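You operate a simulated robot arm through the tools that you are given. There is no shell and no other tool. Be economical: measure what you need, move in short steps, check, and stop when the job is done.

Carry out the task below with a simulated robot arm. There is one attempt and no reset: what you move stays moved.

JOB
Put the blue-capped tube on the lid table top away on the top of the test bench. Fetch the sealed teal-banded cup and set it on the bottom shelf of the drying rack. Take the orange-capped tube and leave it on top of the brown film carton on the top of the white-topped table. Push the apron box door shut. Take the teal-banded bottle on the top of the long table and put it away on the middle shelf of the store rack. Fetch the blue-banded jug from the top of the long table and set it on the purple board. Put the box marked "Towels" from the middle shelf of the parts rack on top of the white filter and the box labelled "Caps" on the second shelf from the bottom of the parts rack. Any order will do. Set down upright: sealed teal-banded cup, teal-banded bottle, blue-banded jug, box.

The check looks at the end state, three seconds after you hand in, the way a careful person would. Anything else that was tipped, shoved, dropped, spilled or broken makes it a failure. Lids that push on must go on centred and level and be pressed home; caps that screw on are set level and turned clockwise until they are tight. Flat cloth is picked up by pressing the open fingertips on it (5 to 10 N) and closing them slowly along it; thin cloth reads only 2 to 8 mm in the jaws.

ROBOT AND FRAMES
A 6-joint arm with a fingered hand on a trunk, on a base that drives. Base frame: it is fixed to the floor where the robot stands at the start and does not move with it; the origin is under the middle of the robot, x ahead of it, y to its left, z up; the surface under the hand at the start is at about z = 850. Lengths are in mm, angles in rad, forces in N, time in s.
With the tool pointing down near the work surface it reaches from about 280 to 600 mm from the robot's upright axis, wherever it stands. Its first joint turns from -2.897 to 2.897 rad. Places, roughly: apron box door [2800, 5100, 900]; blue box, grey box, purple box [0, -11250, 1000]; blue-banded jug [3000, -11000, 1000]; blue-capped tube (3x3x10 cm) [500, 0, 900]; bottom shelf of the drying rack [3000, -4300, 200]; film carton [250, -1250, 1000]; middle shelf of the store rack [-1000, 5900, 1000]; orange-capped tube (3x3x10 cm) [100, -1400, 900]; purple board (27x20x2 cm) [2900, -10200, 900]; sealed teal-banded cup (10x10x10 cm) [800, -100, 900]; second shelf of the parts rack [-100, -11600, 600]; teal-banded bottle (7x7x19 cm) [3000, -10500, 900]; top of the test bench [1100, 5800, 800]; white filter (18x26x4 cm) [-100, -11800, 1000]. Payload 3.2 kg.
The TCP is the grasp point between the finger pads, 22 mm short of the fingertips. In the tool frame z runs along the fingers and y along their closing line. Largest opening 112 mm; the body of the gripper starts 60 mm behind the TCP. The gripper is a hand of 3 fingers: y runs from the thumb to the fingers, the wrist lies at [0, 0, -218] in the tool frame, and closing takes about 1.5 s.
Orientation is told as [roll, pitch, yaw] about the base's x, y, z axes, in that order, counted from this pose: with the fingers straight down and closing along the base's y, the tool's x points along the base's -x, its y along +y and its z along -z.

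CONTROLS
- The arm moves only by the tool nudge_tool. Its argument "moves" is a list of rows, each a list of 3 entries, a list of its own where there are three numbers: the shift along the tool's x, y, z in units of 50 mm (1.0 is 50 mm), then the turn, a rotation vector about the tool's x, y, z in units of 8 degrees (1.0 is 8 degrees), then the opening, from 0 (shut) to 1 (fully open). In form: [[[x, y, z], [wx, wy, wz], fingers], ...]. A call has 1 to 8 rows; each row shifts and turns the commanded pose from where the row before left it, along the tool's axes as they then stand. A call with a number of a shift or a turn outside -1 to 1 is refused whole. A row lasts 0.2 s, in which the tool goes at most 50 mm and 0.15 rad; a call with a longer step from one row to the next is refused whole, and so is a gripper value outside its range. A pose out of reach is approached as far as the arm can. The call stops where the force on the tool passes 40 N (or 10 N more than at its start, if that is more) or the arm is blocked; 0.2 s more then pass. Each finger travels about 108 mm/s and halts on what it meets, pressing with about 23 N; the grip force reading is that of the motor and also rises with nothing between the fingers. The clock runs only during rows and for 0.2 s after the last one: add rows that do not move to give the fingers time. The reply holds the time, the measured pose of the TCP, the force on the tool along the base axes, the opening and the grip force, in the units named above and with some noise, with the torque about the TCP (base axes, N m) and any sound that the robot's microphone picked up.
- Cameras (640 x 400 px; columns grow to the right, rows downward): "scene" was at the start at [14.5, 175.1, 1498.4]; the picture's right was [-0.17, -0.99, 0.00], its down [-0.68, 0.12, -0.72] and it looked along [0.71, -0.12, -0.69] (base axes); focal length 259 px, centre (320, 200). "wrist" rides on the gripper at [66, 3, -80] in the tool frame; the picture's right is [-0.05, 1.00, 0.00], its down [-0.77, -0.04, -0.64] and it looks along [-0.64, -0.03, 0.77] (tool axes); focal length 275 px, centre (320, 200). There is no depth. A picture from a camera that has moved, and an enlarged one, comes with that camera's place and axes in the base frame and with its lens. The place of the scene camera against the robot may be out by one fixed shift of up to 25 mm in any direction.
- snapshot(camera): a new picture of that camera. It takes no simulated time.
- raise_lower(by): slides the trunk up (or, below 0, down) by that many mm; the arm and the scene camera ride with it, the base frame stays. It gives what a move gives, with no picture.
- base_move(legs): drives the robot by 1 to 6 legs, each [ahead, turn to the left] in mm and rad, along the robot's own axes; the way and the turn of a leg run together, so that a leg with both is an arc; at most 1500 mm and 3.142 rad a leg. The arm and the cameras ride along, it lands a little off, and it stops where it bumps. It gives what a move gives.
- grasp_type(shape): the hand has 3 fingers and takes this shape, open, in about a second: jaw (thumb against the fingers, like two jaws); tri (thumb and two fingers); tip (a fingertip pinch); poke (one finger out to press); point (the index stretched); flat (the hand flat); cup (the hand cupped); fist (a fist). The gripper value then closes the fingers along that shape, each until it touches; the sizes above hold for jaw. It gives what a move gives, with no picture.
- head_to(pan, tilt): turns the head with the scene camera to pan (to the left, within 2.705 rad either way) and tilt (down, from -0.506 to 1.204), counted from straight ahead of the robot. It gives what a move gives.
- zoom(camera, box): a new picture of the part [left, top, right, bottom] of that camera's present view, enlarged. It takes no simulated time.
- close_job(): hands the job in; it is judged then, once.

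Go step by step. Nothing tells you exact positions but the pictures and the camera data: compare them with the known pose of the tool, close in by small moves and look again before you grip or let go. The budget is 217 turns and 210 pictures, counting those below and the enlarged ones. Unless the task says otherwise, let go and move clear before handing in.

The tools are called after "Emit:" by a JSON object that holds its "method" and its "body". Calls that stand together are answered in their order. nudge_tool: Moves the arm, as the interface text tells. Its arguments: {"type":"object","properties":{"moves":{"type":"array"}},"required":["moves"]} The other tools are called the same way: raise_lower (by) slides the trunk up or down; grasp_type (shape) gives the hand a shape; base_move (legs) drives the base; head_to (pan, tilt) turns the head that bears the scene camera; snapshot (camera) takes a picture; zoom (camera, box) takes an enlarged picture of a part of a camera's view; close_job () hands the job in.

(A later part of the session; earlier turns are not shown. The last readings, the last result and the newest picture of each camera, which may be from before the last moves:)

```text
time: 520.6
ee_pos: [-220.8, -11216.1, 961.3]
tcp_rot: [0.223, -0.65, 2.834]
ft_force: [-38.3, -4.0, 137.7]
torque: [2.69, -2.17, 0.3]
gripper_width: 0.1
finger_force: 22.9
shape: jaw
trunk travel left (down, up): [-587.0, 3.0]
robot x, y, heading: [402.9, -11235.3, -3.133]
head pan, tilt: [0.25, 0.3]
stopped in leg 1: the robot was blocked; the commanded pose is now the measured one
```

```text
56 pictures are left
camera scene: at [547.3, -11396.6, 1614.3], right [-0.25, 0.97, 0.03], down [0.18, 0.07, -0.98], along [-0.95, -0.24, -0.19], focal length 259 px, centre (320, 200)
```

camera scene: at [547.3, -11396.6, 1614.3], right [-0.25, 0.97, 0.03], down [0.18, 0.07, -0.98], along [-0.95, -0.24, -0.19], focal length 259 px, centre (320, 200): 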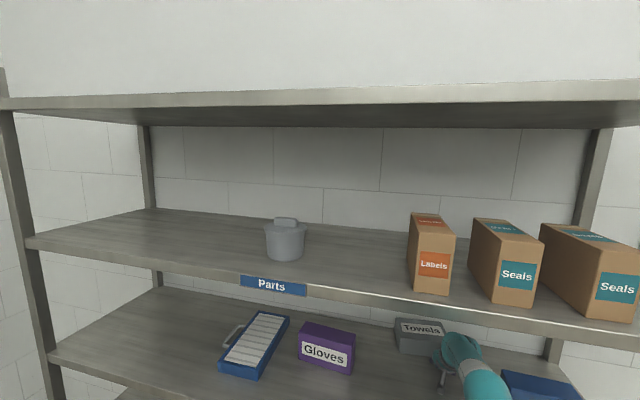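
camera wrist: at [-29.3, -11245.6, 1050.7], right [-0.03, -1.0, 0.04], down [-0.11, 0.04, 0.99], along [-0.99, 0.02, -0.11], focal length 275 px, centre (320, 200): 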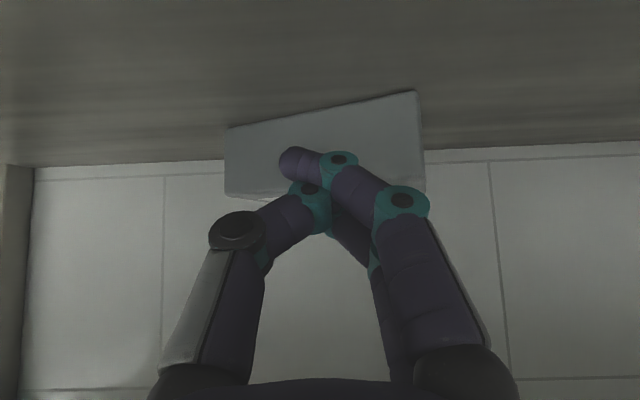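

The closed fingers are jammed against the shelf and tilting the robot. Folding the fingers into a fist should relieve it.

Emit:
{"method": "grasp_type", "body": {"shape": "fist"}}

Emit:
{"method": "snapshot", "body": {"camera": "wrist"}}

```text
time: 521.5
ee_pos: [-218.8, -11213.0, 950.7]
tcp_rot: [0.237, -0.622, 2.795]
ft_force: [-33.2, 27.6, 140.2]
torque: [-0.48, -2.11, 0.66]
gripper_width: 0.0
finger_force: 0.0
shape: fist
trunk travel left (down, up): [-587.0, 3.0]
robot x, y, heading: [401.0, -11233.6, -3.131]
head pan, tilt: [0.25, 0.3]
```

```text
55 pictures are left
camera wrist: at [-118.9, -11233.3, 975.7], right [-0.24, -0.95, 0.22], down [-0.19, 0.27, 0.94], along [-0.95, 0.18, -0.24], focal length 275 px, centre (320, 200)
```

wrist: 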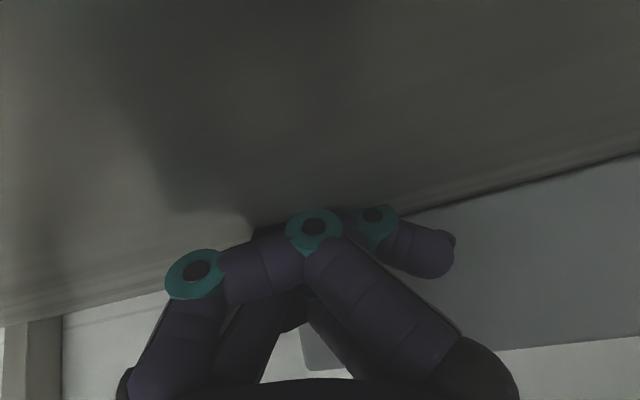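

The forearm is wedged under the shelf above while the hand rests on the shelf. Extending forward lowers the elbow, so I try a small forward-and-up motion.

Emit:
{"method": "nudge_tool", "body": {"moves": [[[-0.63, 0.18, 0.13], [0, 0, 0], 0], [[-0.3, 0.1, -0.2], [0, 0, 0], 0]]}}

```text
time: 521.8
ee_pos: [-219.6, -11221.7, 952.4]
tcp_rot: [0.354, -0.578, 2.668]
ft_force: [-26.6, 24.8, 145.5]
torque: [0.17, -2.11, 0.27]
gripper_width: 0.0
finger_force: 0.0
shape: fist
out of reach, approached as far as the arm can: row 1
trunk travel left (down, up): [-587.0, 3.0]
robot x, y, heading: [401.2, -11229.2, -3.133]
head pan, tilt: [0.25, 0.3]
stopped in row 1: the arm was blocked; the commanded pose is now the measured one
```

Emit:
{"method": "snapshot", "body": {"camera": "scene"}}

```text
54 pictures are left
camera scene: at [557.2, -11393.9, 1614.6], right [-0.25, 0.97, 0.03], down [0.17, 0.07, -0.98], along [-0.95, -0.24, -0.18], focal length 259 px, centre (320, 200)
```

scene: 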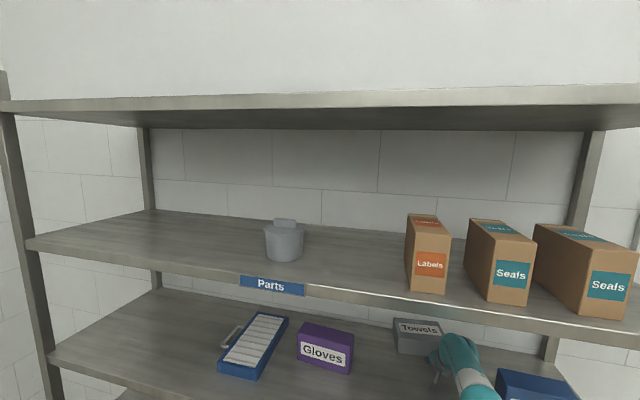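

The robot is leaning with the hand as a prop and the arm nearly straight. I retract along the tool axis (up and back), which should let it settle.

Emit:
{"method": "nudge_tool", "body": {"moves": [[[0.14, 0.02, -0.95], [0, 0, 0], 0], [[0.14, 0.02, -0.95], [0, 0, 0], 0], [[0, 0, 0], [0, 0, 0], 0]]}}

Emit:
{"method": "snapshot", "body": {"camera": "scene"}}

```text
time: 522.2
ee_pos: [-221.6, -11231.7, 950.9]
tcp_rot: [0.415, -0.52, 2.569]
ft_force: [-38.5, 14.1, 143.2]
torque: [0.85, -2.58, 0.46]
gripper_width: 0.0
finger_force: 0.1
shape: fist
trunk travel left (down, up): [-587.0, 3.0]
robot x, y, heading: [400.3, -11233.3, -3.144]
head pan, tilt: [0.25, 0.3]
stopped in row 1: the arm was blocked; the commanded pose is now the measured one
```

```text
53 pictures are left
camera scene: at [549.7, -11395.8, 1614.6], right [-0.25, 0.97, 0.03], down [0.17, 0.07, -0.98], along [-0.95, -0.24, -0.19], focal length 259 px, centre (320, 200)
```

scene: 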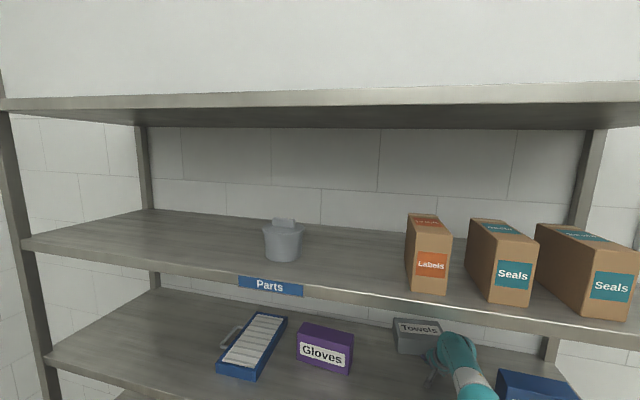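

That reduced the lean. I repeat it several times.

Emit:
{"method": "nudge_tool", "body": {"moves": [[[0.1, 0, -0.99], [0, 0, 0], 0]]}}

Emit:
{"method": "nudge_tool", "body": {"moves": [[[0.1, 0, -0.99], [0, 0, 0], 0]]}}

Emit:
{"method": "nudge_tool", "body": {"moves": [[[0.1, 0, -0.99], [0, 0, 0], 0]]}}

Emit:
{"method": "nudge_tool", "body": {"moves": [[[0.1, 0, -0.99], [0, 0, 0], 0]]}}

Emit:
{"method": "snapshot", "body": {"camera": "scene"}}

```text
time: 522.5
ee_pos: [-220.8, -11239.7, 949.8]
tcp_rot: [0.46, -0.452, 2.481]
ft_force: [-47.5, 6.5, 136.7]
torque: [0.86, -2.81, 0.56]
gripper_width: 0.0
finger_force: 0.1
shape: fist
trunk travel left (down, up): [-587.0, 3.0]
robot x, y, heading: [402.1, -11231.4, 3.145]
head pan, tilt: [0.25, 0.3]
stopped in row 1: the arm was blocked; the commanded pose is now the measured one
```

```text
time: 522.8
ee_pos: [-216.4, -11247.1, 949.7]
tcp_rot: [0.496, -0.38, 2.401]
ft_force: [-36.5, 14.5, 151.7]
torque: [1.33, -2.92, 0.43]
gripper_width: 0.0
finger_force: 0.1
shape: fist
trunk travel left (down, up): [-587.0, 3.0]
robot x, y, heading: [398.0, -11231.6, 3.14]
head pan, tilt: [0.25, 0.3]
stopped in row 1: the arm was blocked; the commanded pose is now the measured one
```

```text
time: 523.2
ee_pos: [-214.6, -11252.6, 949.8]
tcp_rot: [0.516, -0.308, 2.328]
ft_force: [-47.2, 8.7, 144.7]
torque: [1.18, -3.05, 0.56]
gripper_width: 0.0
finger_force: 0.0
shape: fist
trunk travel left (down, up): [-587.0, 3.0]
robot x, y, heading: [399.7, -11232.7, 3.138]
head pan, tilt: [0.25, 0.3]
stopped in row 1: the arm was blocked; the commanded pose is now the measured one
```

```text
time: 523.5
ee_pos: [-212.4, -11258.5, 948.9]
tcp_rot: [0.531, -0.233, 2.263]
ft_force: [-41.0, 12.2, 154.4]
torque: [1.43, -3.09, 0.43]
gripper_width: 0.0
finger_force: 0.0
shape: fist
trunk travel left (down, up): [-587.0, 3.0]
robot x, y, heading: [398.1, -11230.6, 3.14]
head pan, tilt: [0.25, 0.3]
stopped in row 1: the arm was blocked; the commanded pose is now the measured one
```

```text
52 pictures are left
camera scene: at [537.6, -11395.2, 1614.8], right [-0.24, 0.97, 0.03], down [0.18, 0.07, -0.98], along [-0.95, -0.24, -0.19], focal length 259 px, centre (320, 200)
```

scene: 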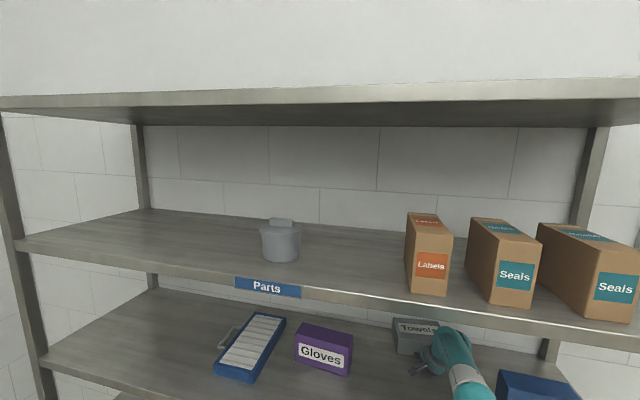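

Emit:
{"method": "nudge_tool", "body": {"moves": [[[0.47, -0.33, -0.8], [0, 0, 0], 0]]}}

Emit:
{"method": "nudge_tool", "body": {"moves": [[[0.47, -0.33, -0.8], [0, 0, 0], 0]]}}

Emit:
{"method": "snapshot", "body": {"camera": "scene"}}

```text
time: 523.8
ee_pos: [-213.1, -11260.4, 948.2]
tcp_rot: [0.541, -0.187, 2.204]
ft_force: [-44.2, -3.4, 144.7]
torque: [0.95, -3.04, 0.44]
gripper_width: 0.1
finger_force: 0.0
shape: fist
trunk travel left (down, up): [-587.0, 3.0]
robot x, y, heading: [395.7, -11229.1, -3.145]
head pan, tilt: [0.25, 0.3]
stopped in row 1: the arm was blocked; the commanded pose is now the measured one
```

```text
time: 524.1
ee_pos: [-211.5, -11264.3, 947.7]
tcp_rot: [0.543, -0.147, 2.146]
ft_force: [-50.8, 2.3, 146.3]
torque: [1.1, -3.15, 0.38]
gripper_width: 0.0
finger_force: 0.1
shape: fist
trunk travel left (down, up): [-587.0, 3.0]
robot x, y, heading: [396.8, -11230.1, -3.138]
head pan, tilt: [0.25, 0.3]
stopped in row 1: the arm was blocked; the commanded pose is now the measured one
```

```text
51 pictures are left
camera scene: at [536.4, -11395.0, 1614.7], right [-0.25, 0.97, 0.03], down [0.18, 0.07, -0.98], along [-0.95, -0.24, -0.19], focal length 259 px, centre (320, 200)
```

scene: 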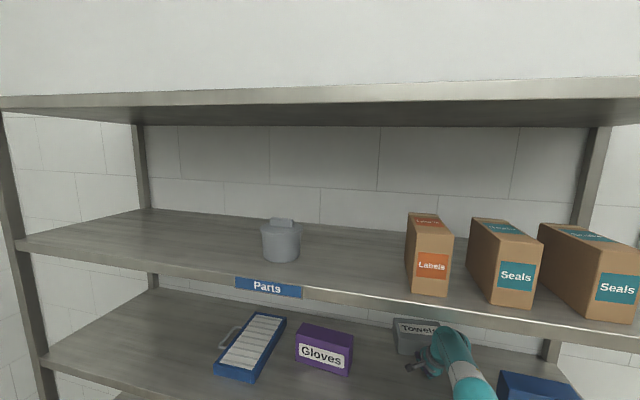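

Emit:
{"method": "head_to", "body": {"pan": -0.3, "tilt": 0.8}}

Emit:
{"method": "snapshot", "body": {"camera": "scene"}}

```text
time: 525.1
ee_pos: [-210.4, -11263.2, 947.4]
tcp_rot: [0.54, -0.155, 2.152]
ft_force: [-41.3, 4.4, 150.4]
torque: [1.05, -3.1, 0.39]
gripper_width: 0.0
finger_force: 0.0
shape: fist
trunk travel left (down, up): [-587.0, 3.0]
robot x, y, heading: [398.1, -11228.8, -3.136]
head pan, tilt: [-0.3, 0.799]
```

```text
50 pictures are left
camera scene: at [544.9, -11348.6, 1568.8], right [0.29, 0.96, -0.03], down [0.6, -0.21, -0.77], along [-0.74, 0.2, -0.64], focal length 259 px, centre (320, 200)
```

scene: 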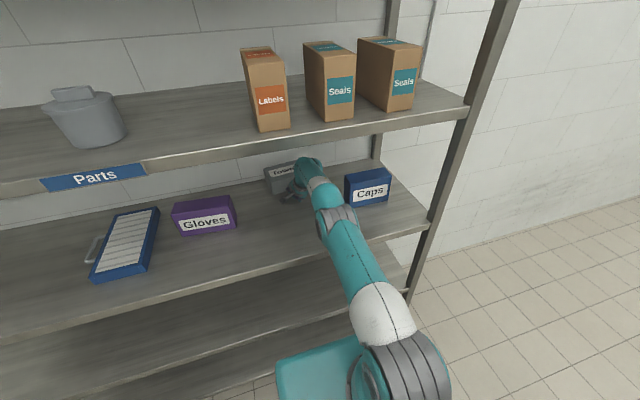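

Now I see it: the elbow has sagged onto the middle shelf's front edge. I need to lift the arm straight up at constant radius rather than retract.

Emit:
{"method": "nudge_tool", "body": {"moves": [[[-0.26, 0.62, -0.71], [0, 0, 0], 0]]}}

Emit:
{"method": "nudge_tool", "body": {"moves": [[[-0.26, 0.62, -0.71], [0, 0, 0], 0]]}}

Emit:
{"method": "snapshot", "body": {"camera": "scene"}}

```text
time: 525.5
ee_pos: [-205.3, -11263.7, 946.7]
tcp_rot: [0.53, -0.116, 2.128]
ft_force: [-51.1, 5.2, 148.4]
torque: [0.87, -3.14, 0.54]
gripper_width: 0.0
finger_force: 0.0
shape: fist
out of reach, approached as far as the arm can: row 1
trunk travel left (down, up): [-587.0, 3.0]
robot x, y, heading: [394.8, -11229.0, 3.146]
head pan, tilt: [-0.3, 0.799]
stopped in row 1: the arm was blocked; the commanded pose is now the measured one
```

```text
time: 525.8
ee_pos: [-208.4, -11262.1, 947.7]
tcp_rot: [0.511, -0.158, 2.162]
ft_force: [-30.5, 1.1, 129.5]
torque: [0.99, -2.56, 0.23]
gripper_width: 0.0
finger_force: 0.0
shape: fist
out of reach, approached as far as the arm can: row 1
trunk travel left (down, up): [-587.0, 3.0]
robot x, y, heading: [399.6, -11231.7, 3.14]
head pan, tilt: [-0.3, 0.799]
stopped in row 1: the arm was blocked; the commanded pose is now the measured one
```

```text
49 pictures are left
camera scene: at [543.4, -11350.5, 1568.1], right [0.3, 0.95, -0.03], down [0.6, -0.21, -0.77], along [-0.74, 0.21, -0.64], focal length 259 px, centre (320, 200)
```

scene: 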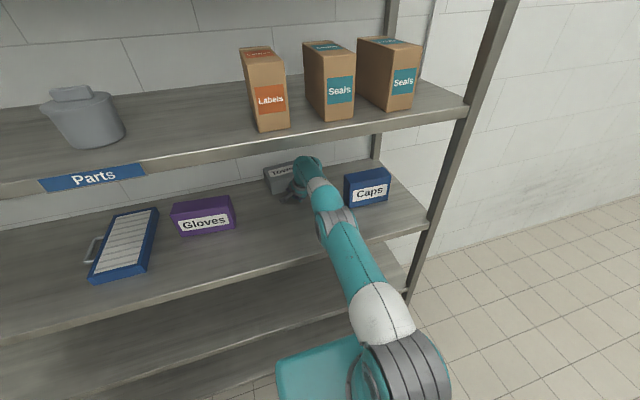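

I rotate the hand up about its wrist (keeping the wrist fixed), so the hand stops propping the robot.

Emit:
{"method": "nudge_tool", "body": {"moves": [[[-0.38, 0.47, 0], [-0.78, -0.63, 0], 0], [[-0.38, 0.47, 0], [-0.78, -0.63, 0], 0]]}}

Emit:
{"method": "nudge_tool", "body": {"moves": [[[-0.38, 0.47, 0], [-0.78, -0.63, 0], 0], [[-0.38, 0.47, 0], [-0.78, -0.63, 0], 0]]}}

Emit:
{"method": "snapshot", "body": {"camera": "scene"}}

```text
time: 526.1
ee_pos: [-206.0, -11260.2, 945.9]
tcp_rot: [0.563, -0.199, 2.15]
ft_force: [-29.3, 4.0, 157.7]
torque: [0.88, -3.26, 0.15]
gripper_width: 0.0
finger_force: 0.0
shape: fist
trunk travel left (down, up): [-587.0, 3.0]
robot x, y, heading: [395.1, -11227.4, 3.14]
head pan, tilt: [-0.3, 0.799]
stopped in row 1: the arm was blocked; the commanded pose is now the measured one
```

```text
time: 526.4
ee_pos: [-251.4, -11252.5, 971.5]
tcp_rot: [0.591, -0.362, 2.217]
ft_force: [128.8, 6.0, 30.8]
torque: [-0.23, 2.33, 0.58]
gripper_width: 0.0
finger_force: 0.0
shape: fist
trunk travel left (down, up): [-587.0, 3.0]
robot x, y, heading: [400.5, -11230.1, 3.142]
head pan, tilt: [-0.3, 0.799]
stopped in row 1: the arm was blocked; the commanded pose is now the measured one
```

```text
48 pictures are left
camera scene: at [524.9, -11350.7, 1564.9], right [0.29, 0.96, -0.03], down [0.61, -0.21, -0.76], along [-0.73, 0.21, -0.65], focal length 259 px, centre (320, 200)
```

scene: 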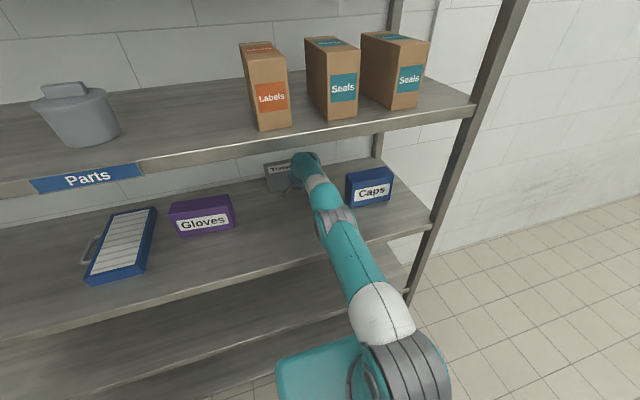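

Emit:
{"method": "base_move", "body": {"legs": [[-80, 0]]}}

Emit:
{"method": "snapshot", "body": {"camera": "scene"}}

```text
time: 527.2
ee_pos: [-249.6, -11249.3, 957.9]
tcp_rot: [0.622, -0.472, 2.262]
ft_force: [76.1, 5.2, 67.4]
torque: [1.81, -0.19, 1.83]
gripper_width: 0.0
finger_force: 0.0
shape: fist
trunk travel left (down, up): [-587.0, 3.0]
robot x, y, heading: [409.1, -11229.7, 3.134]
head pan, tilt: [-0.3, 0.799]
stopped in leg 1: the robot was blocked; the commanded pose is now the measured one
```

```text
47 pictures are left
camera scene: at [543.3, -11350.3, 1566.7], right [0.3, 0.95, -0.03], down [0.61, -0.21, -0.77], along [-0.74, 0.21, -0.64], focal length 259 px, centre (320, 200)
```

scene: 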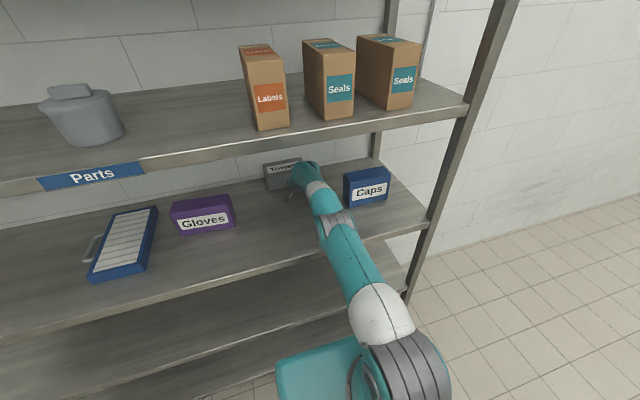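

The base moves back a little each try; I repeat.

Emit:
{"method": "base_move", "body": {"legs": [[-150, 0]]}}

Emit:
{"method": "base_move", "body": {"legs": [[-150, 0]]}}

Emit:
{"method": "base_move", "body": {"legs": [[-150, 0]]}}

Emit:
{"method": "base_move", "body": {"legs": [[-150, 0]]}}

Emit:
{"method": "snapshot", "body": {"camera": "scene"}}

```text
time: 527.9
ee_pos: [-252.4, -11244.6, 1005.4]
tcp_rot: [0.7, -0.622, 2.26]
ft_force: [82.7, 1.3, -12.4]
torque: [0.19, 1.13, 0.66]
gripper_width: 0.2
finger_force: 0.0
shape: fist
trunk travel left (down, up): [-587.0, 3.0]
robot x, y, heading: [412.1, -11232.1, 3.138]
head pan, tilt: [-0.3, 0.799]
stopped in leg 1: the robot was blocked; the commanded pose is now the measured one
```

```text
time: 528.6
ee_pos: [-251.9, -11240.8, 963.0]
tcp_rot: [0.664, -0.688, 2.315]
ft_force: [70.1, 1.3, 3.1]
torque: [0.69, 0.36, 0.93]
gripper_width: 0.1
finger_force: 0.0
shape: fist
trunk travel left (down, up): [-587.0, 3.0]
robot x, y, heading: [419.5, -11230.9, 3.131]
head pan, tilt: [-0.3, 0.799]
stopped in leg 1: the robot was blocked; the commanded pose is now the measured one
```

```text
time: 529.4
ee_pos: [-255.8, -11234.3, 1015.3]
tcp_rot: [0.586, -0.901, 2.49]
ft_force: [116.6, 2.7, -24.6]
torque: [-0.13, 3.07, 0.84]
gripper_width: 0.0
finger_force: 0.2
shape: fist
trunk travel left (down, up): [-587.0, 3.0]
robot x, y, heading: [427.8, -11234.4, 3.132]
head pan, tilt: [-0.3, 0.799]
stopped in leg 1: the robot was blocked; the commanded pose is now the measured one
```

```text
time: 530.2
ee_pos: [-346.5, -11232.3, 1032.5]
tcp_rot: [0.971, -0.955, 2.108]
ft_force: [-4.2, 3.0, 93.0]
torque: [2.17, -5.03, 0.3]
gripper_width: 0.2
finger_force: 0.1
shape: fist
trunk travel left (down, up): [-587.0, 3.0]
robot x, y, heading: [446.0, -11231.8, 3.128]
head pan, tilt: [-0.3, 0.799]
stopped in leg 1: the force on the tool passed its limit at 156 N (the readings are from after the stop); the commanded pose is now the measured one
```

```text
46 pictures are left
camera scene: at [468.9, -11350.9, 1562.3], right [0.31, 0.95, -0.01], down [0.66, -0.22, -0.72], along [-0.69, 0.21, -0.7], focal length 259 px, centre (320, 200)
```

scene: 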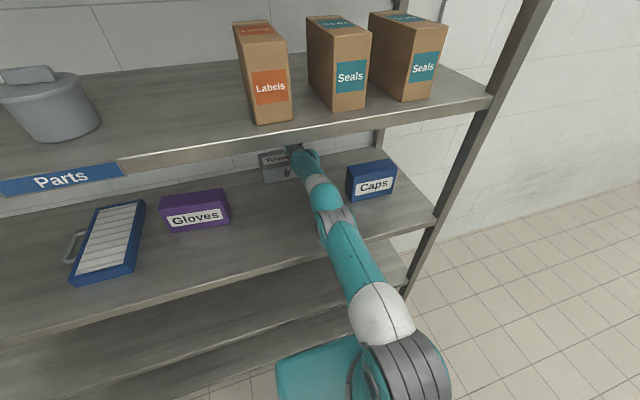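

Nearly level now. I continue backing out.

Emit:
{"method": "base_move", "body": {"legs": [[-150, 0]]}}

Emit:
{"method": "base_move", "body": {"legs": [[-150, 0]]}}

Emit:
{"method": "snapshot", "body": {"camera": "scene"}}

```text
time: 531.0
ee_pos: [-348.1, -11231.9, 1034.1]
tcp_rot: [1.016, -0.966, 2.07]
ft_force: [18.1, 0.7, 58.2]
torque: [1.29, -3.91, 0.9]
gripper_width: 0.1
finger_force: 0.0
shape: fist
trunk travel left (down, up): [-587.0, 3.0]
robot x, y, heading: [454.9, -11229.7, 3.131]
head pan, tilt: [-0.3, 0.799]
stopped in leg 1: the force on the tool passed its limit at 116 N (the readings are from after the stop); the commanded pose is now the measured one
```

```text
time: 531.7
ee_pos: [-347.0, -11233.5, 1035.5]
tcp_rot: [1.031, -0.974, 2.055]
ft_force: [32.9, 0.9, 42.5]
torque: [0.7, -3.68, 1.54]
gripper_width: 0.0
finger_force: 0.0
shape: fist
trunk travel left (down, up): [-587.0, 3.0]
robot x, y, heading: [463.3, -11230.5, 3.125]
head pan, tilt: [-0.3, 0.799]
stopped in leg 1: the force on the tool passed its limit at 76 N (the readings are from after the stop); the commanded pose is now the measured one
```

```text
45 pictures are left
camera scene: at [464.9, -11350.5, 1558.7], right [0.31, 0.95, -0.01], down [0.67, -0.22, -0.71], along [-0.68, 0.21, -0.7], focal length 259 px, centre (320, 200)
```

scene: 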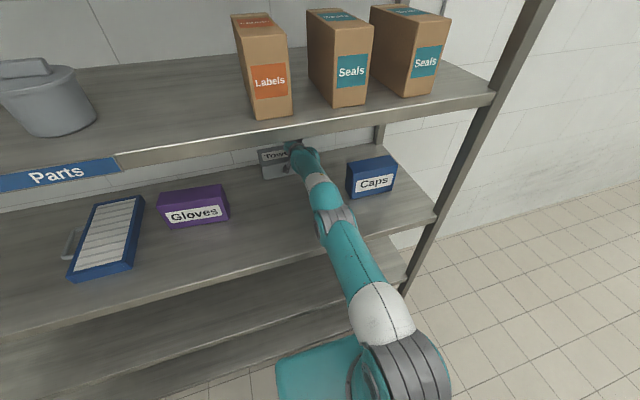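

Emit:
{"method": "base_move", "body": {"legs": [[-150, 0]]}}

Emit:
{"method": "base_move", "body": {"legs": [[-150, 0]]}}

Emit:
{"method": "base_move", "body": {"legs": [[-150, 0]]}}

Emit:
{"method": "snapshot", "body": {"camera": "scene"}}

```text
time: 532.4
ee_pos: [-347.8, -11233.6, 1036.0]
tcp_rot: [1.04, -0.981, 2.047]
ft_force: [44.8, 2.0, 27.4]
torque: [0.36, -3.37, 2.08]
gripper_width: 0.0
finger_force: 0.1
shape: fist
trunk travel left (down, up): [-587.0, 3.0]
robot x, y, heading: [468.8, -11228.8, 3.131]
head pan, tilt: [-0.3, 0.799]
stopped in leg 1: the force on the tool passed its limit at 66 N (the readings are from after the stop); the commanded pose is now the measured one
```

```text
time: 533.1
ee_pos: [-346.8, -11232.8, 1035.3]
tcp_rot: [1.044, -0.982, 2.046]
ft_force: [51.0, 2.6, 20.7]
torque: [0.17, -3.29, 2.29]
gripper_width: 0.0
finger_force: 0.1
shape: fist
trunk travel left (down, up): [-587.0, 3.0]
robot x, y, heading: [467.5, -11231.8, 3.135]
head pan, tilt: [-0.3, 0.799]
stopped in leg 1: the robot was blocked; the commanded pose is now the measured one
```

```text
time: 533.7
ee_pos: [-347.3, -11233.2, 1034.6]
tcp_rot: [1.041, -0.986, 2.053]
ft_force: [52.7, 2.7, 14.8]
torque: [0.01, -2.91, 2.28]
gripper_width: 0.1
finger_force: 0.1
shape: fist
trunk travel left (down, up): [-587.0, 3.0]
robot x, y, heading: [473.0, -11232.6, 3.13]
head pan, tilt: [-0.3, 0.799]
stopped in leg 1: the robot was blocked; the commanded pose is now the measured one
```

```text
44 pictures are left
camera scene: at [461.7, -11350.1, 1557.4], right [0.3, 0.95, 0.0], down [0.68, -0.22, -0.7], along [-0.67, 0.21, -0.71], focal length 259 px, centre (320, 200)
```

scene: 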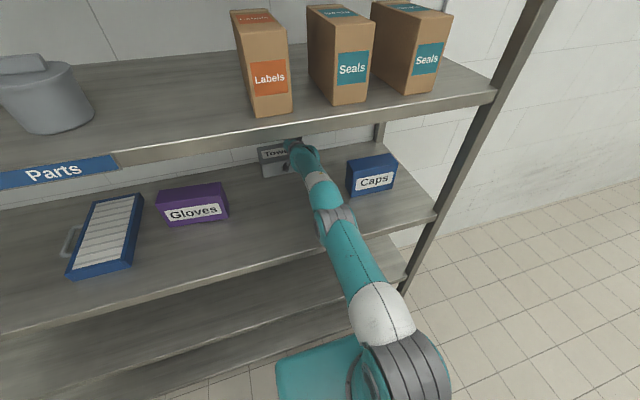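

Level again. Now the hand points almost straight into the rack; I retract it along its axis.

Emit:
{"method": "nudge_tool", "body": {"moves": [[[-0.05, 0.05, -0.8], [0, 0, 0], 0]]}}

Emit:
{"method": "nudge_tool", "body": {"moves": [[[-0.05, 0.05, -0.8], [0, 0, 0], 0]]}}

Emit:
{"method": "base_move", "body": {"legs": [[-100, 0]]}}

```text
time: 534.1
ee_pos: [-346.4, -11234.4, 1036.3]
tcp_rot: [1.042, -0.983, 2.051]
ft_force: [55.9, 2.0, 16.6]
torque: [0.13, -3.08, 2.49]
gripper_width: 0.1
finger_force: 0.0
shape: fist
out of reach, approached as far as the arm can: row 1
trunk travel left (down, up): [-587.0, 3.0]
robot x, y, heading: [472.3, -11234.4, 3.135]
head pan, tilt: [-0.3, 0.799]
```

```text
time: 534.5
ee_pos: [-347.3, -11232.8, 1034.8]
tcp_rot: [1.041, -0.986, 2.048]
ft_force: [56.2, 2.0, 17.0]
torque: [0.24, -3.07, 2.52]
gripper_width: 0.2
finger_force: 0.1
shape: fist
out of reach, approached as far as the arm can: row 1
trunk travel left (down, up): [-587.0, 3.0]
robot x, y, heading: [474.6, -11231.1, 3.125]
head pan, tilt: [-0.3, 0.799]
```

```text
time: 535.7
ee_pos: [-250.8, -11233.8, 1034.5]
tcp_rot: [1.044, -0.983, 2.05]
ft_force: [5.8, 0.0, 35.1]
torque: [0.86, -2.04, -0.07]
gripper_width: 0.0
finger_force: 0.1
shape: fist
trunk travel left (down, up): [-587.0, 3.0]
robot x, y, heading: [576.7, -11235.9, 3.136]
head pan, tilt: [-0.3, 0.799]
```

Free at last. I back out further and inspect.

Emit:
{"method": "base_move", "body": {"legs": [[-350, 0]]}}

Emit:
{"method": "head_to", "body": {"pan": 0.15, "tilt": 0.45}}

Emit:
{"method": "snapshot", "body": {"camera": "scene"}}

```text
time: 537.9
ee_pos: [93.7, -11234.7, 1031.6]
tcp_rot: [1.037, -0.983, 2.051]
ft_force: [0.5, 0.3, 0.1]
torque: [0.0, 0.01, 0.02]
gripper_width: 0.0
finger_force: 0.0
shape: fist
trunk travel left (down, up): [-587.0, 3.0]
robot x, y, heading: [923.1, -11238.6, 3.124]
head pan, tilt: [-0.3, 0.799]
```

```text
time: 538.8
ee_pos: [93.9, -11234.8, 1030.8]
tcp_rot: [1.036, -0.982, 2.05]
ft_force: [0.4, 0.5, -0.1]
torque: [-0.01, 0.01, 0.02]
gripper_width: 0.0
finger_force: 0.0
shape: fist
trunk travel left (down, up): [-587.0, 3.0]
robot x, y, heading: [923.8, -11236.2, 3.129]
head pan, tilt: [0.15, 0.45]
```

```text
43 pictures are left
camera scene: at [884.0, -11392.8, 1587.6], right [-0.14, 0.99, 0.0], down [0.43, 0.06, -0.9], along [-0.89, -0.12, -0.44], focal length 259 px, centre (320, 200)
```

scene: 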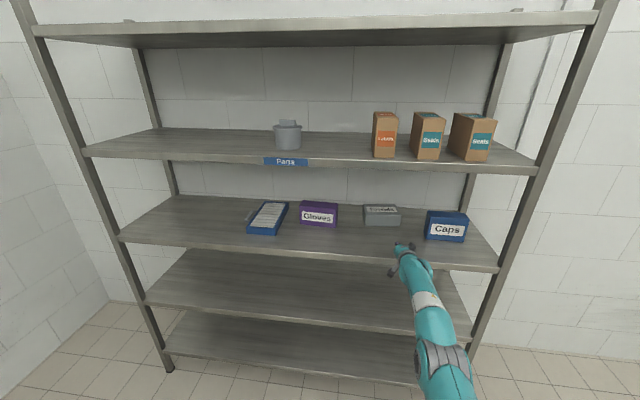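

The rack is intact; only Towels lies on its back. Next the Caps box: I back off, pull the arm in, return the hand to jaw shape and check that the elbow is up.

Emit:
{"method": "base_move", "body": {"legs": [[-250, 0]]}}

Emit:
{"method": "nudge_tool", "body": {"moves": [[[0.25, -0.11, -0.93], [0, 0, 0], 0], [[0.25, -0.11, -0.93], [0, 0, 0], 0], [[0.25, -0.11, -0.93], [0, 0, 0], 0], [[0.25, -0.11, -0.93], [0, 0, 0], 0], [[0.25, -0.11, -0.93], [0, 0, 0], 0], [[0.25, -0.11, -0.93], [0, 0, 0], 0]]}}

Emit:
{"method": "grasp_type", "body": {"shape": "jaw"}}

Emit:
{"method": "head_to", "body": {"pan": -0.3, "tilt": 0.7}}

Emit:
{"method": "snapshot", "body": {"camera": "scene"}}

```text
time: 540.7
ee_pos: [344.0, -11234.7, 1030.9]
tcp_rot: [1.038, -0.982, 2.048]
ft_force: [0.6, 0.2, -0.3]
torque: [-0.01, -0.02, 0.0]
gripper_width: 0.0
finger_force: 0.0
shape: fist
trunk travel left (down, up): [-587.0, 3.0]
robot x, y, heading: [1175.2, -11240.4, 3.13]
head pan, tilt: [0.15, 0.45]
```

```text
time: 542.1
ee_pos: [565.8, -11356.0, 1095.5]
tcp_rot: [1.031, -0.983, 2.046]
ft_force: [0.4, 0.6, -0.2]
torque: [-0.04, -0.01, 0.01]
gripper_width: 0.0
finger_force: 0.2
shape: fist
out of reach, approached as far as the arm can: row 1, 2, 3, 4, 5, 6
trunk travel left (down, up): [-587.0, 3.0]
robot x, y, heading: [1174.7, -11239.7, 3.125]
head pan, tilt: [0.15, 0.45]
```

```text
time: 543.0
ee_pos: [564.0, -11355.9, 1095.1]
tcp_rot: [1.028, -0.983, 2.05]
ft_force: [-0.6, 0.2, 0.5]
torque: [-0.04, 0.02, -0.01]
gripper_width: 112.3
finger_force: 0.0
shape: jaw
trunk travel left (down, up): [-587.0, 3.0]
robot x, y, heading: [1174.8, -11239.6, 3.126]
head pan, tilt: [0.15, 0.45]
```

```text
time: 543.9
ee_pos: [562.3, -11355.6, 1095.6]
tcp_rot: [1.026, -0.983, 2.049]
ft_force: [1.0, -0.2, 0.2]
torque: [0.01, 0.01, 0.0]
gripper_width: 111.9
finger_force: 0.1
shape: jaw
trunk travel left (down, up): [-587.0, 3.0]
robot x, y, heading: [1176.5, -11242.8, 3.125]
head pan, tilt: [-0.3, 0.7]
```

```text
42 pictures are left
camera scene: at [1144.3, -11357.8, 1565.5], right [0.31, 0.95, 0.0], down [0.61, -0.2, -0.77], along [-0.73, 0.24, -0.64], focal length 259 px, centre (320, 200)
```

scene: 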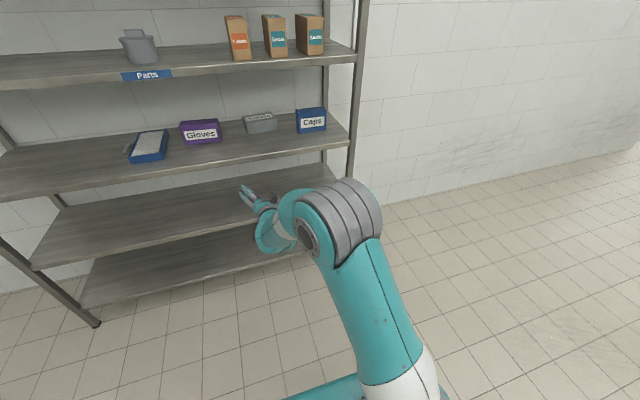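

The elbow is up again. I shift the hand toward the robot's right and rotate it to point along +y (horizontal, 20° down), for gripping the Caps box by its end.

Emit:
{"method": "nudge_tool", "body": {"moves": [[[-0.1, -0.8, -0.35], [0, 0, 0], 1], [[-0.1, -0.8, -0.35], [0, 0, 0], 1], [[-0.1, -0.8, -0.35], [0, 0, 0], 1], [[-0.1, -0.8, -0.35], [0, 0, 0], 1]]}}

Emit:
{"method": "nudge_tool", "body": {"moves": [[[0, 0, 0], [0.951, -0.219, 0.051], 1], [[0, 0, 0], [0.951, -0.219, 0.051], 1], [[0, 0, 0], [0.951, -0.219, 0.051], 1], [[0, 0, 0], [0.951, -0.219, 0.051], 1], [[0, 0, 0], [0.951, -0.219, 0.051], 1], [[0, 0, 0], [0.951, -0.219, 0.051], 1]]}}

Emit:
{"method": "nudge_tool", "body": {"moves": [[[0, 0, 0], [0.951, -0.219, 0.051], 1], [[0, 0, 0], [0.951, -0.219, 0.051], 1], [[0, 0, 0], [0.951, -0.219, 0.051], 1], [[0, 0, 0], [0.951, -0.219, 0.051], 1], [[0, 0, 0], [0.951, -0.219, 0.051], 1], [[0, 0, 0], [0, 0, 0], 1]]}}

Emit:
{"method": "snapshot", "body": {"camera": "scene"}}

```text
time: 544.9
ee_pos: [641.3, -11325.0, 1136.7]
tcp_rot: [1.019, -0.982, 2.046]
ft_force: [0.2, -0.2, -0.1]
torque: [0.0, -0.01, 0.0]
gripper_width: 112.0
finger_force: 0.0
shape: jaw
out of reach, approached as far as the arm can: row 1, 2, 3, 4
trunk travel left (down, up): [-587.0, 3.0]
robot x, y, heading: [1177.3, -11241.2, 3.122]
head pan, tilt: [-0.3, 0.7]
```

```text
time: 546.3
ee_pos: [639.4, -11326.5, 1137.2]
tcp_rot: [0.491, -1.082, 1.749]
ft_force: [0.1, 0.1, 0.8]
torque: [0.03, -0.02, 0.02]
gripper_width: 112.0
finger_force: 0.0
shape: jaw
trunk travel left (down, up): [-587.0, 3.0]
robot x, y, heading: [1175.0, -11238.9, 3.124]
head pan, tilt: [-0.3, 0.7]
```

```text
time: 547.7
ee_pos: [633.0, -11301.4, 1140.9]
tcp_rot: [-0.004, -1.218, 1.579]
ft_force: [0.3, 0.1, -0.3]
torque: [0.0, 0.03, 0.01]
gripper_width: 111.7
finger_force: 0.0
shape: jaw
out of reach, approached as far as the arm can: row 5
trunk travel left (down, up): [-587.0, 3.0]
robot x, y, heading: [1173.9, -11239.3, 3.128]
head pan, tilt: [-0.3, 0.7]
```

```text
41 pictures are left
camera scene: at [1144.5, -11358.6, 1565.4], right [0.31, 0.95, 0.0], down [0.61, -0.2, -0.77], along [-0.73, 0.24, -0.64], focal length 259 px, centre (320, 200)
```

scene: 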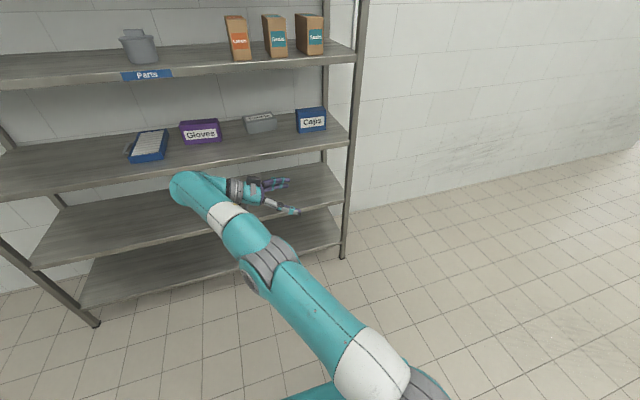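

The attitude is right (pointing +y, 70° from vertical) with the arm nearly straight. I lower the trunk, line up, and drive part-way in beside the Caps box.

Emit:
{"method": "raise_lower", "body": {"by": -94}}

Emit:
{"method": "base_move", "body": {"legs": [[0, -1.56], [122, 0], [0, 1.575], [500, 0]]}}

Emit:
{"method": "head_to", "body": {"pan": 0.2, "tilt": 0.5}}

Emit:
{"method": "snapshot", "body": {"camera": "scene"}}

Emit:
{"method": "snapshot", "body": {"camera": "wrist"}}

```text
time: 548.9
ee_pos: [633.3, -11300.5, 1045.8]
tcp_rot: [-0.002, -1.217, 1.578]
ft_force: [-0.5, 0.1, -0.5]
torque: [0.02, -0.01, -0.03]
gripper_width: 112.0
finger_force: 0.2
shape: jaw
trunk travel left (down, up): [-493.0, 97.0]
robot x, y, heading: [1168.1, -11237.9, 3.13]
head pan, tilt: [-0.3, 0.7]
```

```text
time: 560.4
ee_pos: [133.4, -11194.9, 1047.8]
tcp_rot: [-0.003, -1.219, 1.601]
ft_force: [0.1, -0.1, 0.0]
torque: [0.02, 0.0, -0.01]
gripper_width: 111.8
finger_force: 0.1
shape: jaw
trunk travel left (down, up): [-493.0, 97.0]
robot x, y, heading: [672.5, -11122.3, -3.135]
head pan, tilt: [-0.3, 0.7]
```

```text
time: 561.3
ee_pos: [132.4, -11194.3, 1047.0]
tcp_rot: [-0.002, -1.218, 1.6]
ft_force: [-0.2, 0.3, -0.4]
torque: [-0.03, 0.01, -0.03]
gripper_width: 111.7
finger_force: 0.0
shape: jaw
trunk travel left (down, up): [-493.0, 97.0]
robot x, y, heading: [673.7, -11121.4, -3.137]
head pan, tilt: [0.201, 0.499]
```

```text
40 pictures are left
camera scene: at [637.7, -11283.0, 1489.2], right [-0.2, 0.98, 0.0], down [0.47, 0.1, -0.88], along [-0.86, -0.18, -0.48], focal length 259 px, centre (320, 200)
```

scene: 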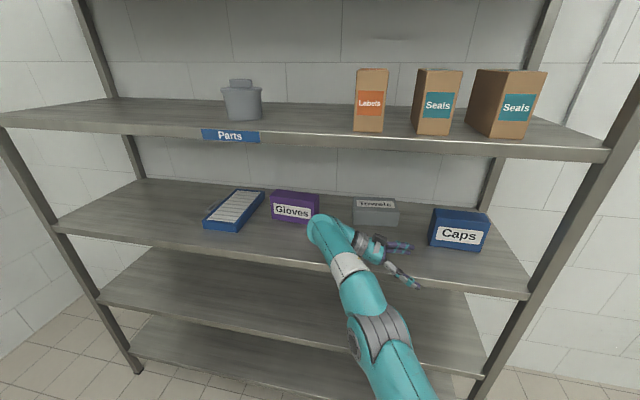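

```text
39 pictures are left
camera wrist: at [133.1, -11294.1, 1012.6], right [-1.0, -0.01, 0.04], down [0.04, -0.33, 0.94], along [0.0, 0.94, 0.33], focal length 275 px, centre (320, 200)
```

wrist: 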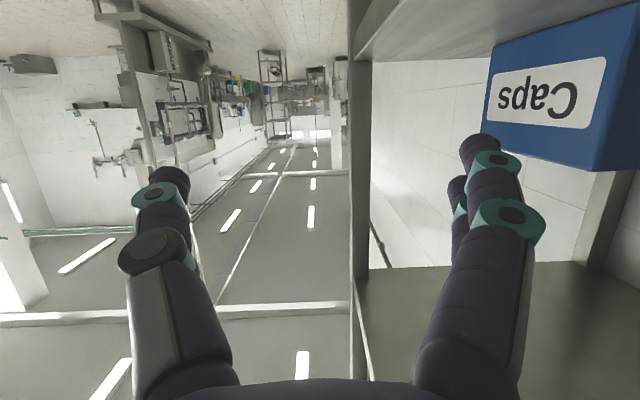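

Caps: near end y≈−11085, front face x≈−85. I drive in the last 240 mm beside it.

Emit:
{"method": "base_move", "body": {"legs": [[240, 0]]}}

Emit:
{"method": "snapshot", "body": {"camera": "wrist"}}

```text
time: 563.1
ee_pos: [-105.4, -11196.0, 1047.4]
tcp_rot: [-0.003, -1.221, 1.603]
ft_force: [-0.2, -0.1, -0.4]
torque: [0.02, 0.01, 0.04]
gripper_width: 112.0
finger_force: 0.0
shape: jaw
trunk travel left (down, up): [-493.0, 97.0]
robot x, y, heading: [432.9, -11122.6, -3.135]
head pan, tilt: [0.201, 0.499]
```

```text
38 pictures are left
camera wrist: at [-105.2, -11295.9, 1012.4], right [-1.0, -0.01, 0.04], down [0.04, -0.33, 0.94], along [0.0, 0.94, 0.33], focal length 275 px, centre (320, 200)
```

wrist: 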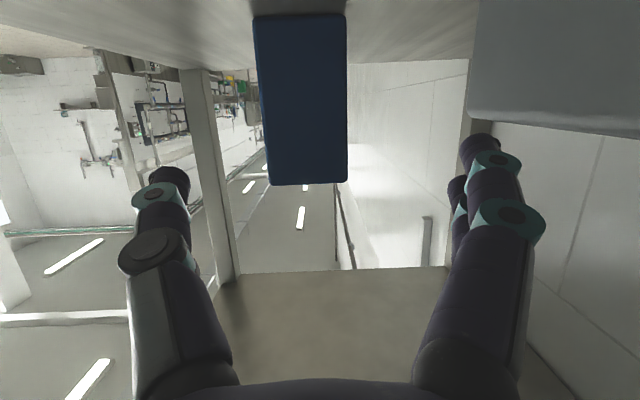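

Perfect view: Caps' near end at y≈−11100, centre x≈−97. I advance the open fingers around its end.

Emit:
{"method": "nudge_tool", "body": {"moves": [[[-0.22, -0.05, 0.61], [0, 0, 0], 1], [[-0.22, -0.05, 0.61], [0, 0, 0], 1], [[-0.22, -0.05, 0.61], [0, 0, 0], 1], [[-0.22, 0, 0.61], [0, 0, 0], 1], [[0, 0, 0], [0, 0, 0], 1]]}}

Emit:
{"method": "snapshot", "body": {"camera": "wrist"}}

```text
time: 564.3
ee_pos: [-102.0, -11065.4, 1046.2]
tcp_rot: [-0.001, -1.218, 1.6]
ft_force: [0.2, -0.6, -0.2]
torque: [0.0, -0.02, 0.01]
gripper_width: 111.9
finger_force: 0.0
shape: jaw
trunk travel left (down, up): [-493.0, 97.0]
robot x, y, heading: [436.6, -11125.4, -3.13]
head pan, tilt: [0.201, 0.499]
```

```text
37 pictures are left
camera wrist: at [-101.8, -11165.6, 1011.9], right [-1.0, -0.01, 0.04], down [0.04, -0.33, 0.94], along [0.0, 0.94, 0.33], focal length 275 px, centre (320, 200)
```

wrist: 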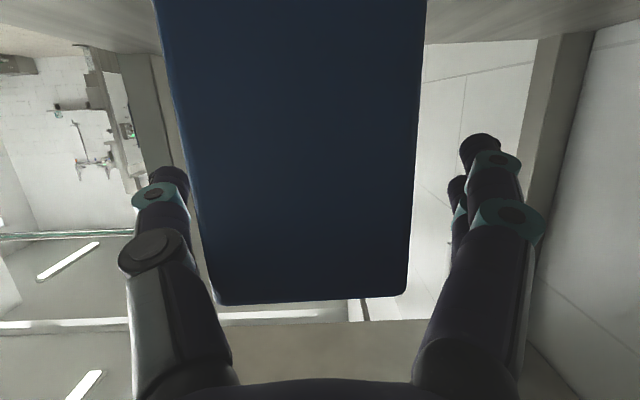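

Well placed. I close, then lift slightly.

Emit:
{"method": "nudge_tool", "body": {"moves": [[[0, 0, 0], [0, 0, 0], 0.8], [[0, 0, 0], [0, 0, 0], 0.65], [[0, 0, 0], [0, 0, 0], 0.5], [[0, 0, 0], [0, 0, 0], 0.4], [[0, 0, 0], [0, 0, 0], 0.3], [[0, 0, 0], [0, 0, 0], 0.3], [[0, 0, 0], [0, 0, 0], 0.3]]}}

Emit:
{"method": "nudge_tool", "body": {"moves": [[[-0.19, 0, -0.07], [0, 0, 0], 0.3], [[-0.38, 0, -0.14], [0, 0, 0], 0.3], [[0, 0, 0], [0, 0, 0], 0.3]]}}

Emit:
{"method": "snapshot", "body": {"camera": "scene"}}

```text
time: 565.9
ee_pos: [-102.9, -11065.3, 1046.4]
tcp_rot: [-0.002, -1.22, 1.601]
ft_force: [-0.5, -0.3, 0.6]
torque: [-0.02, -0.03, -0.02]
gripper_width: 54.1
finger_force: 22.5
shape: jaw
trunk travel left (down, up): [-493.0, 97.0]
robot x, y, heading: [435.3, -11123.4, -3.133]
head pan, tilt: [0.201, 0.499]
```

```text
time: 566.7
ee_pos: [-101.8, -11066.1, 1077.2]
tcp_rot: [-0.004, -1.218, 1.602]
ft_force: [0.2, 0.3, -1.1]
torque: [-0.07, 0.01, 0.0]
gripper_width: 53.7
finger_force: 22.6
shape: jaw
trunk travel left (down, up): [-493.0, 97.0]
robot x, y, heading: [433.9, -11126.6, -3.136]
head pan, tilt: [0.201, 0.499]
```

```text
36 pictures are left
camera scene: at [399.7, -11284.4, 1489.2], right [-0.21, 0.98, 0.0], down [0.47, 0.1, -0.88], along [-0.86, -0.18, -0.48], focal length 259 px, centre (320, 200)
```

scene: 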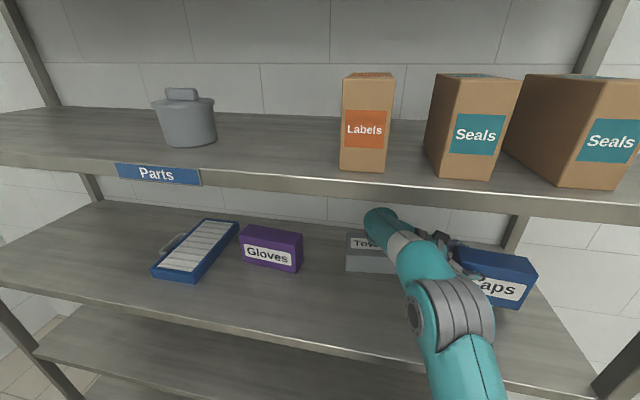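

Caps is held level. I back out, lower to the second shelf's height, and straighten the arm again.

Emit:
{"method": "base_move", "body": {"legs": [[-430, 0]]}}

Emit:
{"method": "nudge_tool", "body": {"moves": [[[0.25, 0, -0.7], [0, 0, 0], 0.3], [[0.25, 0, -0.7], [0, 0, 0], 0.3], [[0.25, 0, -0.7], [0, 0, 0], 0.3]]}}

Emit:
{"method": "raise_lower", "body": {"by": -320}}

Emit:
{"method": "snapshot", "body": {"camera": "scene"}}

Emit:
{"method": "snapshot", "body": {"camera": "wrist"}}

```text
time: 569.3
ee_pos: [328.5, -11064.6, 1077.5]
tcp_rot: [-0.003, -1.219, 1.6]
ft_force: [-0.4, 0.2, -1.6]
torque: [-0.05, -0.01, 0.02]
gripper_width: 54.1
finger_force: 23.1
shape: jaw
trunk travel left (down, up): [-493.0, 97.0]
robot x, y, heading: [863.3, -11123.4, -3.13]
head pan, tilt: [0.201, 0.499]
```

```text
time: 570.1
ee_pos: [330.2, -11174.7, 1079.9]
tcp_rot: [0.002, -1.218, 1.602]
ft_force: [0.0, -0.2, -1.3]
torque: [-0.04, -0.02, 0.01]
gripper_width: 53.8
finger_force: 22.8
shape: jaw
trunk travel left (down, up): [-493.0, 97.0]
robot x, y, heading: [863.5, -11118.9, -3.136]
head pan, tilt: [0.201, 0.499]
```

```text
time: 573.3
ee_pos: [331.1, -11175.0, 760.4]
tcp_rot: [-0.001, -1.219, 1.602]
ft_force: [-0.2, 0.0, -0.2]
torque: [-0.05, 0.0, -0.03]
gripper_width: 54.1
finger_force: 22.9
shape: jaw
trunk travel left (down, up): [-173.0, 417.0]
robot x, y, heading: [864.9, -11122.8, -3.136]
head pan, tilt: [0.201, 0.499]
```

```text
35 pictures are left
camera scene: at [828.8, -11281.6, 1169.2], right [-0.21, 0.98, 0.0], down [0.47, 0.1, -0.88], along [-0.86, -0.18, -0.48], focal length 259 px, centre (320, 200)
```

scene: 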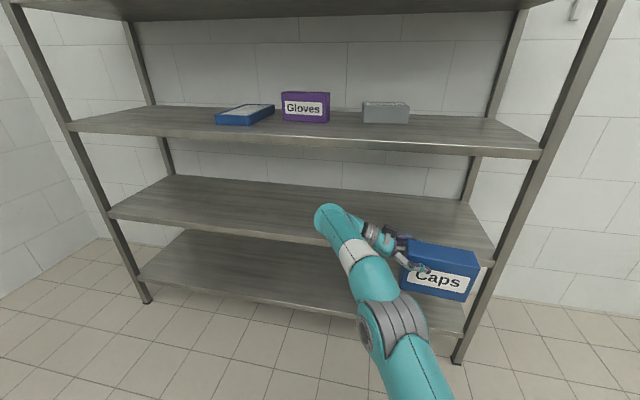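

```text
34 pictures are left
camera wrist: at [330.4, -11274.3, 724.9], right [-1.0, -0.01, 0.04], down [0.04, -0.33, 0.94], along [0.0, 0.94, 0.33], focal length 275 px, centre (320, 200)
```

wrist: 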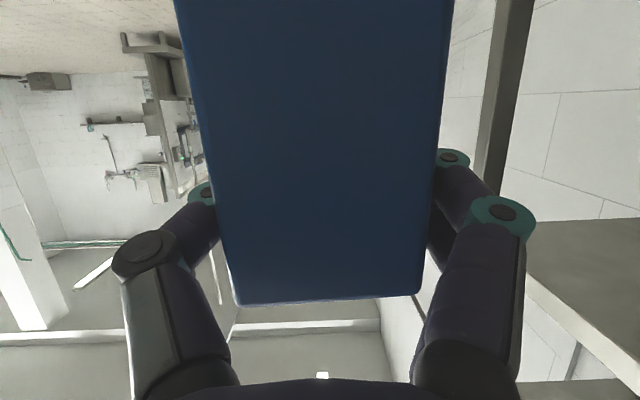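

The second shelf's top is at about z 587. I lower another 50 mm and drive in.

Emit:
{"method": "raise_lower", "body": {"by": -50}}

Emit:
{"method": "base_move", "body": {"legs": [[250, 0]]}}

Emit:
{"method": "snapshot", "body": {"camera": "scene"}}

```text
time: 574.2
ee_pos: [330.7, -11174.9, 709.3]
tcp_rot: [-0.003, -1.219, 1.601]
ft_force: [-1.5, 0.5, -1.0]
torque: [-0.05, 0.0, -0.05]
gripper_width: 53.8
finger_force: 23.1
shape: jaw
trunk travel left (down, up): [-123.0, 467.0]
robot x, y, heading: [865.6, -11117.4, -3.137]
head pan, tilt: [0.201, 0.499]
```

```text
time: 576.0
ee_pos: [80.0, -11177.3, 709.1]
tcp_rot: [-0.001, -1.219, 1.603]
ft_force: [-0.5, -0.3, -0.8]
torque: [-0.04, -0.03, -0.03]
gripper_width: 54.0
finger_force: 23.3
shape: jaw
trunk travel left (down, up): [-123.0, 467.0]
robot x, y, heading: [613.7, -11120.5, -3.136]
head pan, tilt: [0.201, 0.499]
```

```text
33 pictures are left
camera scene: at [578.1, -11283.4, 1119.2], right [-0.21, 0.98, 0.0], down [0.47, 0.1, -0.88], along [-0.86, -0.18, -0.48], focal length 259 px, centre (320, 200)
```

scene: 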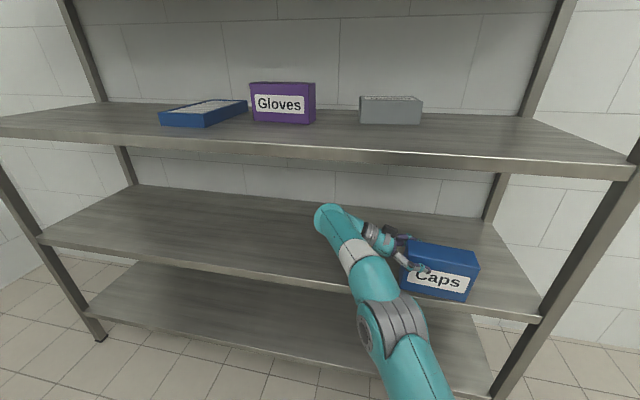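

Emit:
{"method": "base_move", "body": {"legs": [[155, 0]]}}

Emit:
{"method": "raise_lower", "body": {"by": -30}}

Emit:
{"method": "nudge_tool", "body": {"moves": [[[0.056, 0, 0.02], [0, 0, 0], 0.3], [[0, 0, 0], [0, 0, 0], 0.3]]}}

Emit:
{"method": "snapshot", "body": {"camera": "wrist"}}

```text
time: 577.4
ee_pos: [-75.7, -11178.4, 710.0]
tcp_rot: [-0.002, -1.218, 1.604]
ft_force: [-0.2, -0.1, -0.3]
torque: [-0.06, 0.01, 0.0]
gripper_width: 53.9
finger_force: 22.7
shape: jaw
trunk travel left (down, up): [-123.0, 467.0]
robot x, y, heading: [457.1, -11124.9, -3.134]
head pan, tilt: [0.201, 0.499]
```

```text
time: 578.2
ee_pos: [-76.0, -11178.0, 679.3]
tcp_rot: [-0.001, -1.218, 1.602]
ft_force: [0.4, 0.0, -1.7]
torque: [-0.03, 0.0, 0.01]
gripper_width: 53.9
finger_force: 22.6
shape: jaw
trunk travel left (down, up): [-93.0, 497.0]
robot x, y, heading: [460.9, -11124.4, -3.134]
head pan, tilt: [0.201, 0.499]
```

```text
time: 578.8
ee_pos: [-77.0, -11178.2, 675.9]
tcp_rot: [-0.003, -1.218, 1.602]
ft_force: [-0.2, 0.3, -0.2]
torque: [-0.05, -0.02, 0.02]
gripper_width: 53.9
finger_force: 22.7
shape: jaw
trunk travel left (down, up): [-93.0, 497.0]
robot x, y, heading: [454.0, -11123.6, -3.136]
head pan, tilt: [0.201, 0.499]
```

```text
32 pictures are left
camera wrist: at [-75.9, -11277.9, 641.8], right [-1.0, -0.01, 0.04], down [0.05, -0.33, 0.94], along [0.0, 0.94, 0.33], focal length 275 px, centre (320, 200)
```

wrist: 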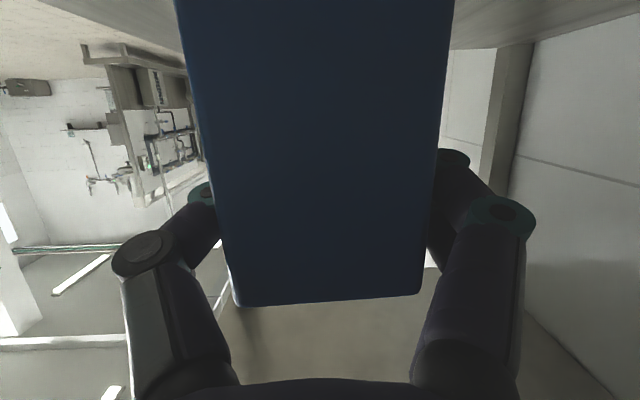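

Emit:
{"method": "nudge_tool", "body": {"moves": [[[0.056, 0, 0.02], [0, 0, 0], 0.3], [[0, 0, 0], [0, 0, 0], 0.3]]}}

Emit:
{"method": "nudge_tool", "body": {"moves": [[[0.056, 0, 0.02], [0, 0, 0], 0.3], [[0, 0, 0], [0, 0, 0], 0.3]]}}

```text
time: 579.4
ee_pos: [-75.5, -11177.5, 673.2]
tcp_rot: [-0.002, -1.217, 1.602]
ft_force: [0.8, 0.0, -1.1]
torque: [-0.05, -0.01, 0.01]
gripper_width: 54.2
finger_force: 23.1
shape: jaw
trunk travel left (down, up): [-93.0, 497.0]
robot x, y, heading: [460.3, -11122.0, -3.133]
head pan, tilt: [0.201, 0.499]
```

```text
time: 580.0
ee_pos: [-77.1, -11178.6, 670.6]
tcp_rot: [-0.003, -1.219, 1.603]
ft_force: [0.0, 0.4, -1.4]
torque: [-0.06, 0.02, 0.05]
gripper_width: 53.7
finger_force: 23.0
shape: jaw
trunk travel left (down, up): [-93.0, 497.0]
robot x, y, heading: [455.7, -11124.4, -3.131]
head pan, tilt: [0.201, 0.499]
```

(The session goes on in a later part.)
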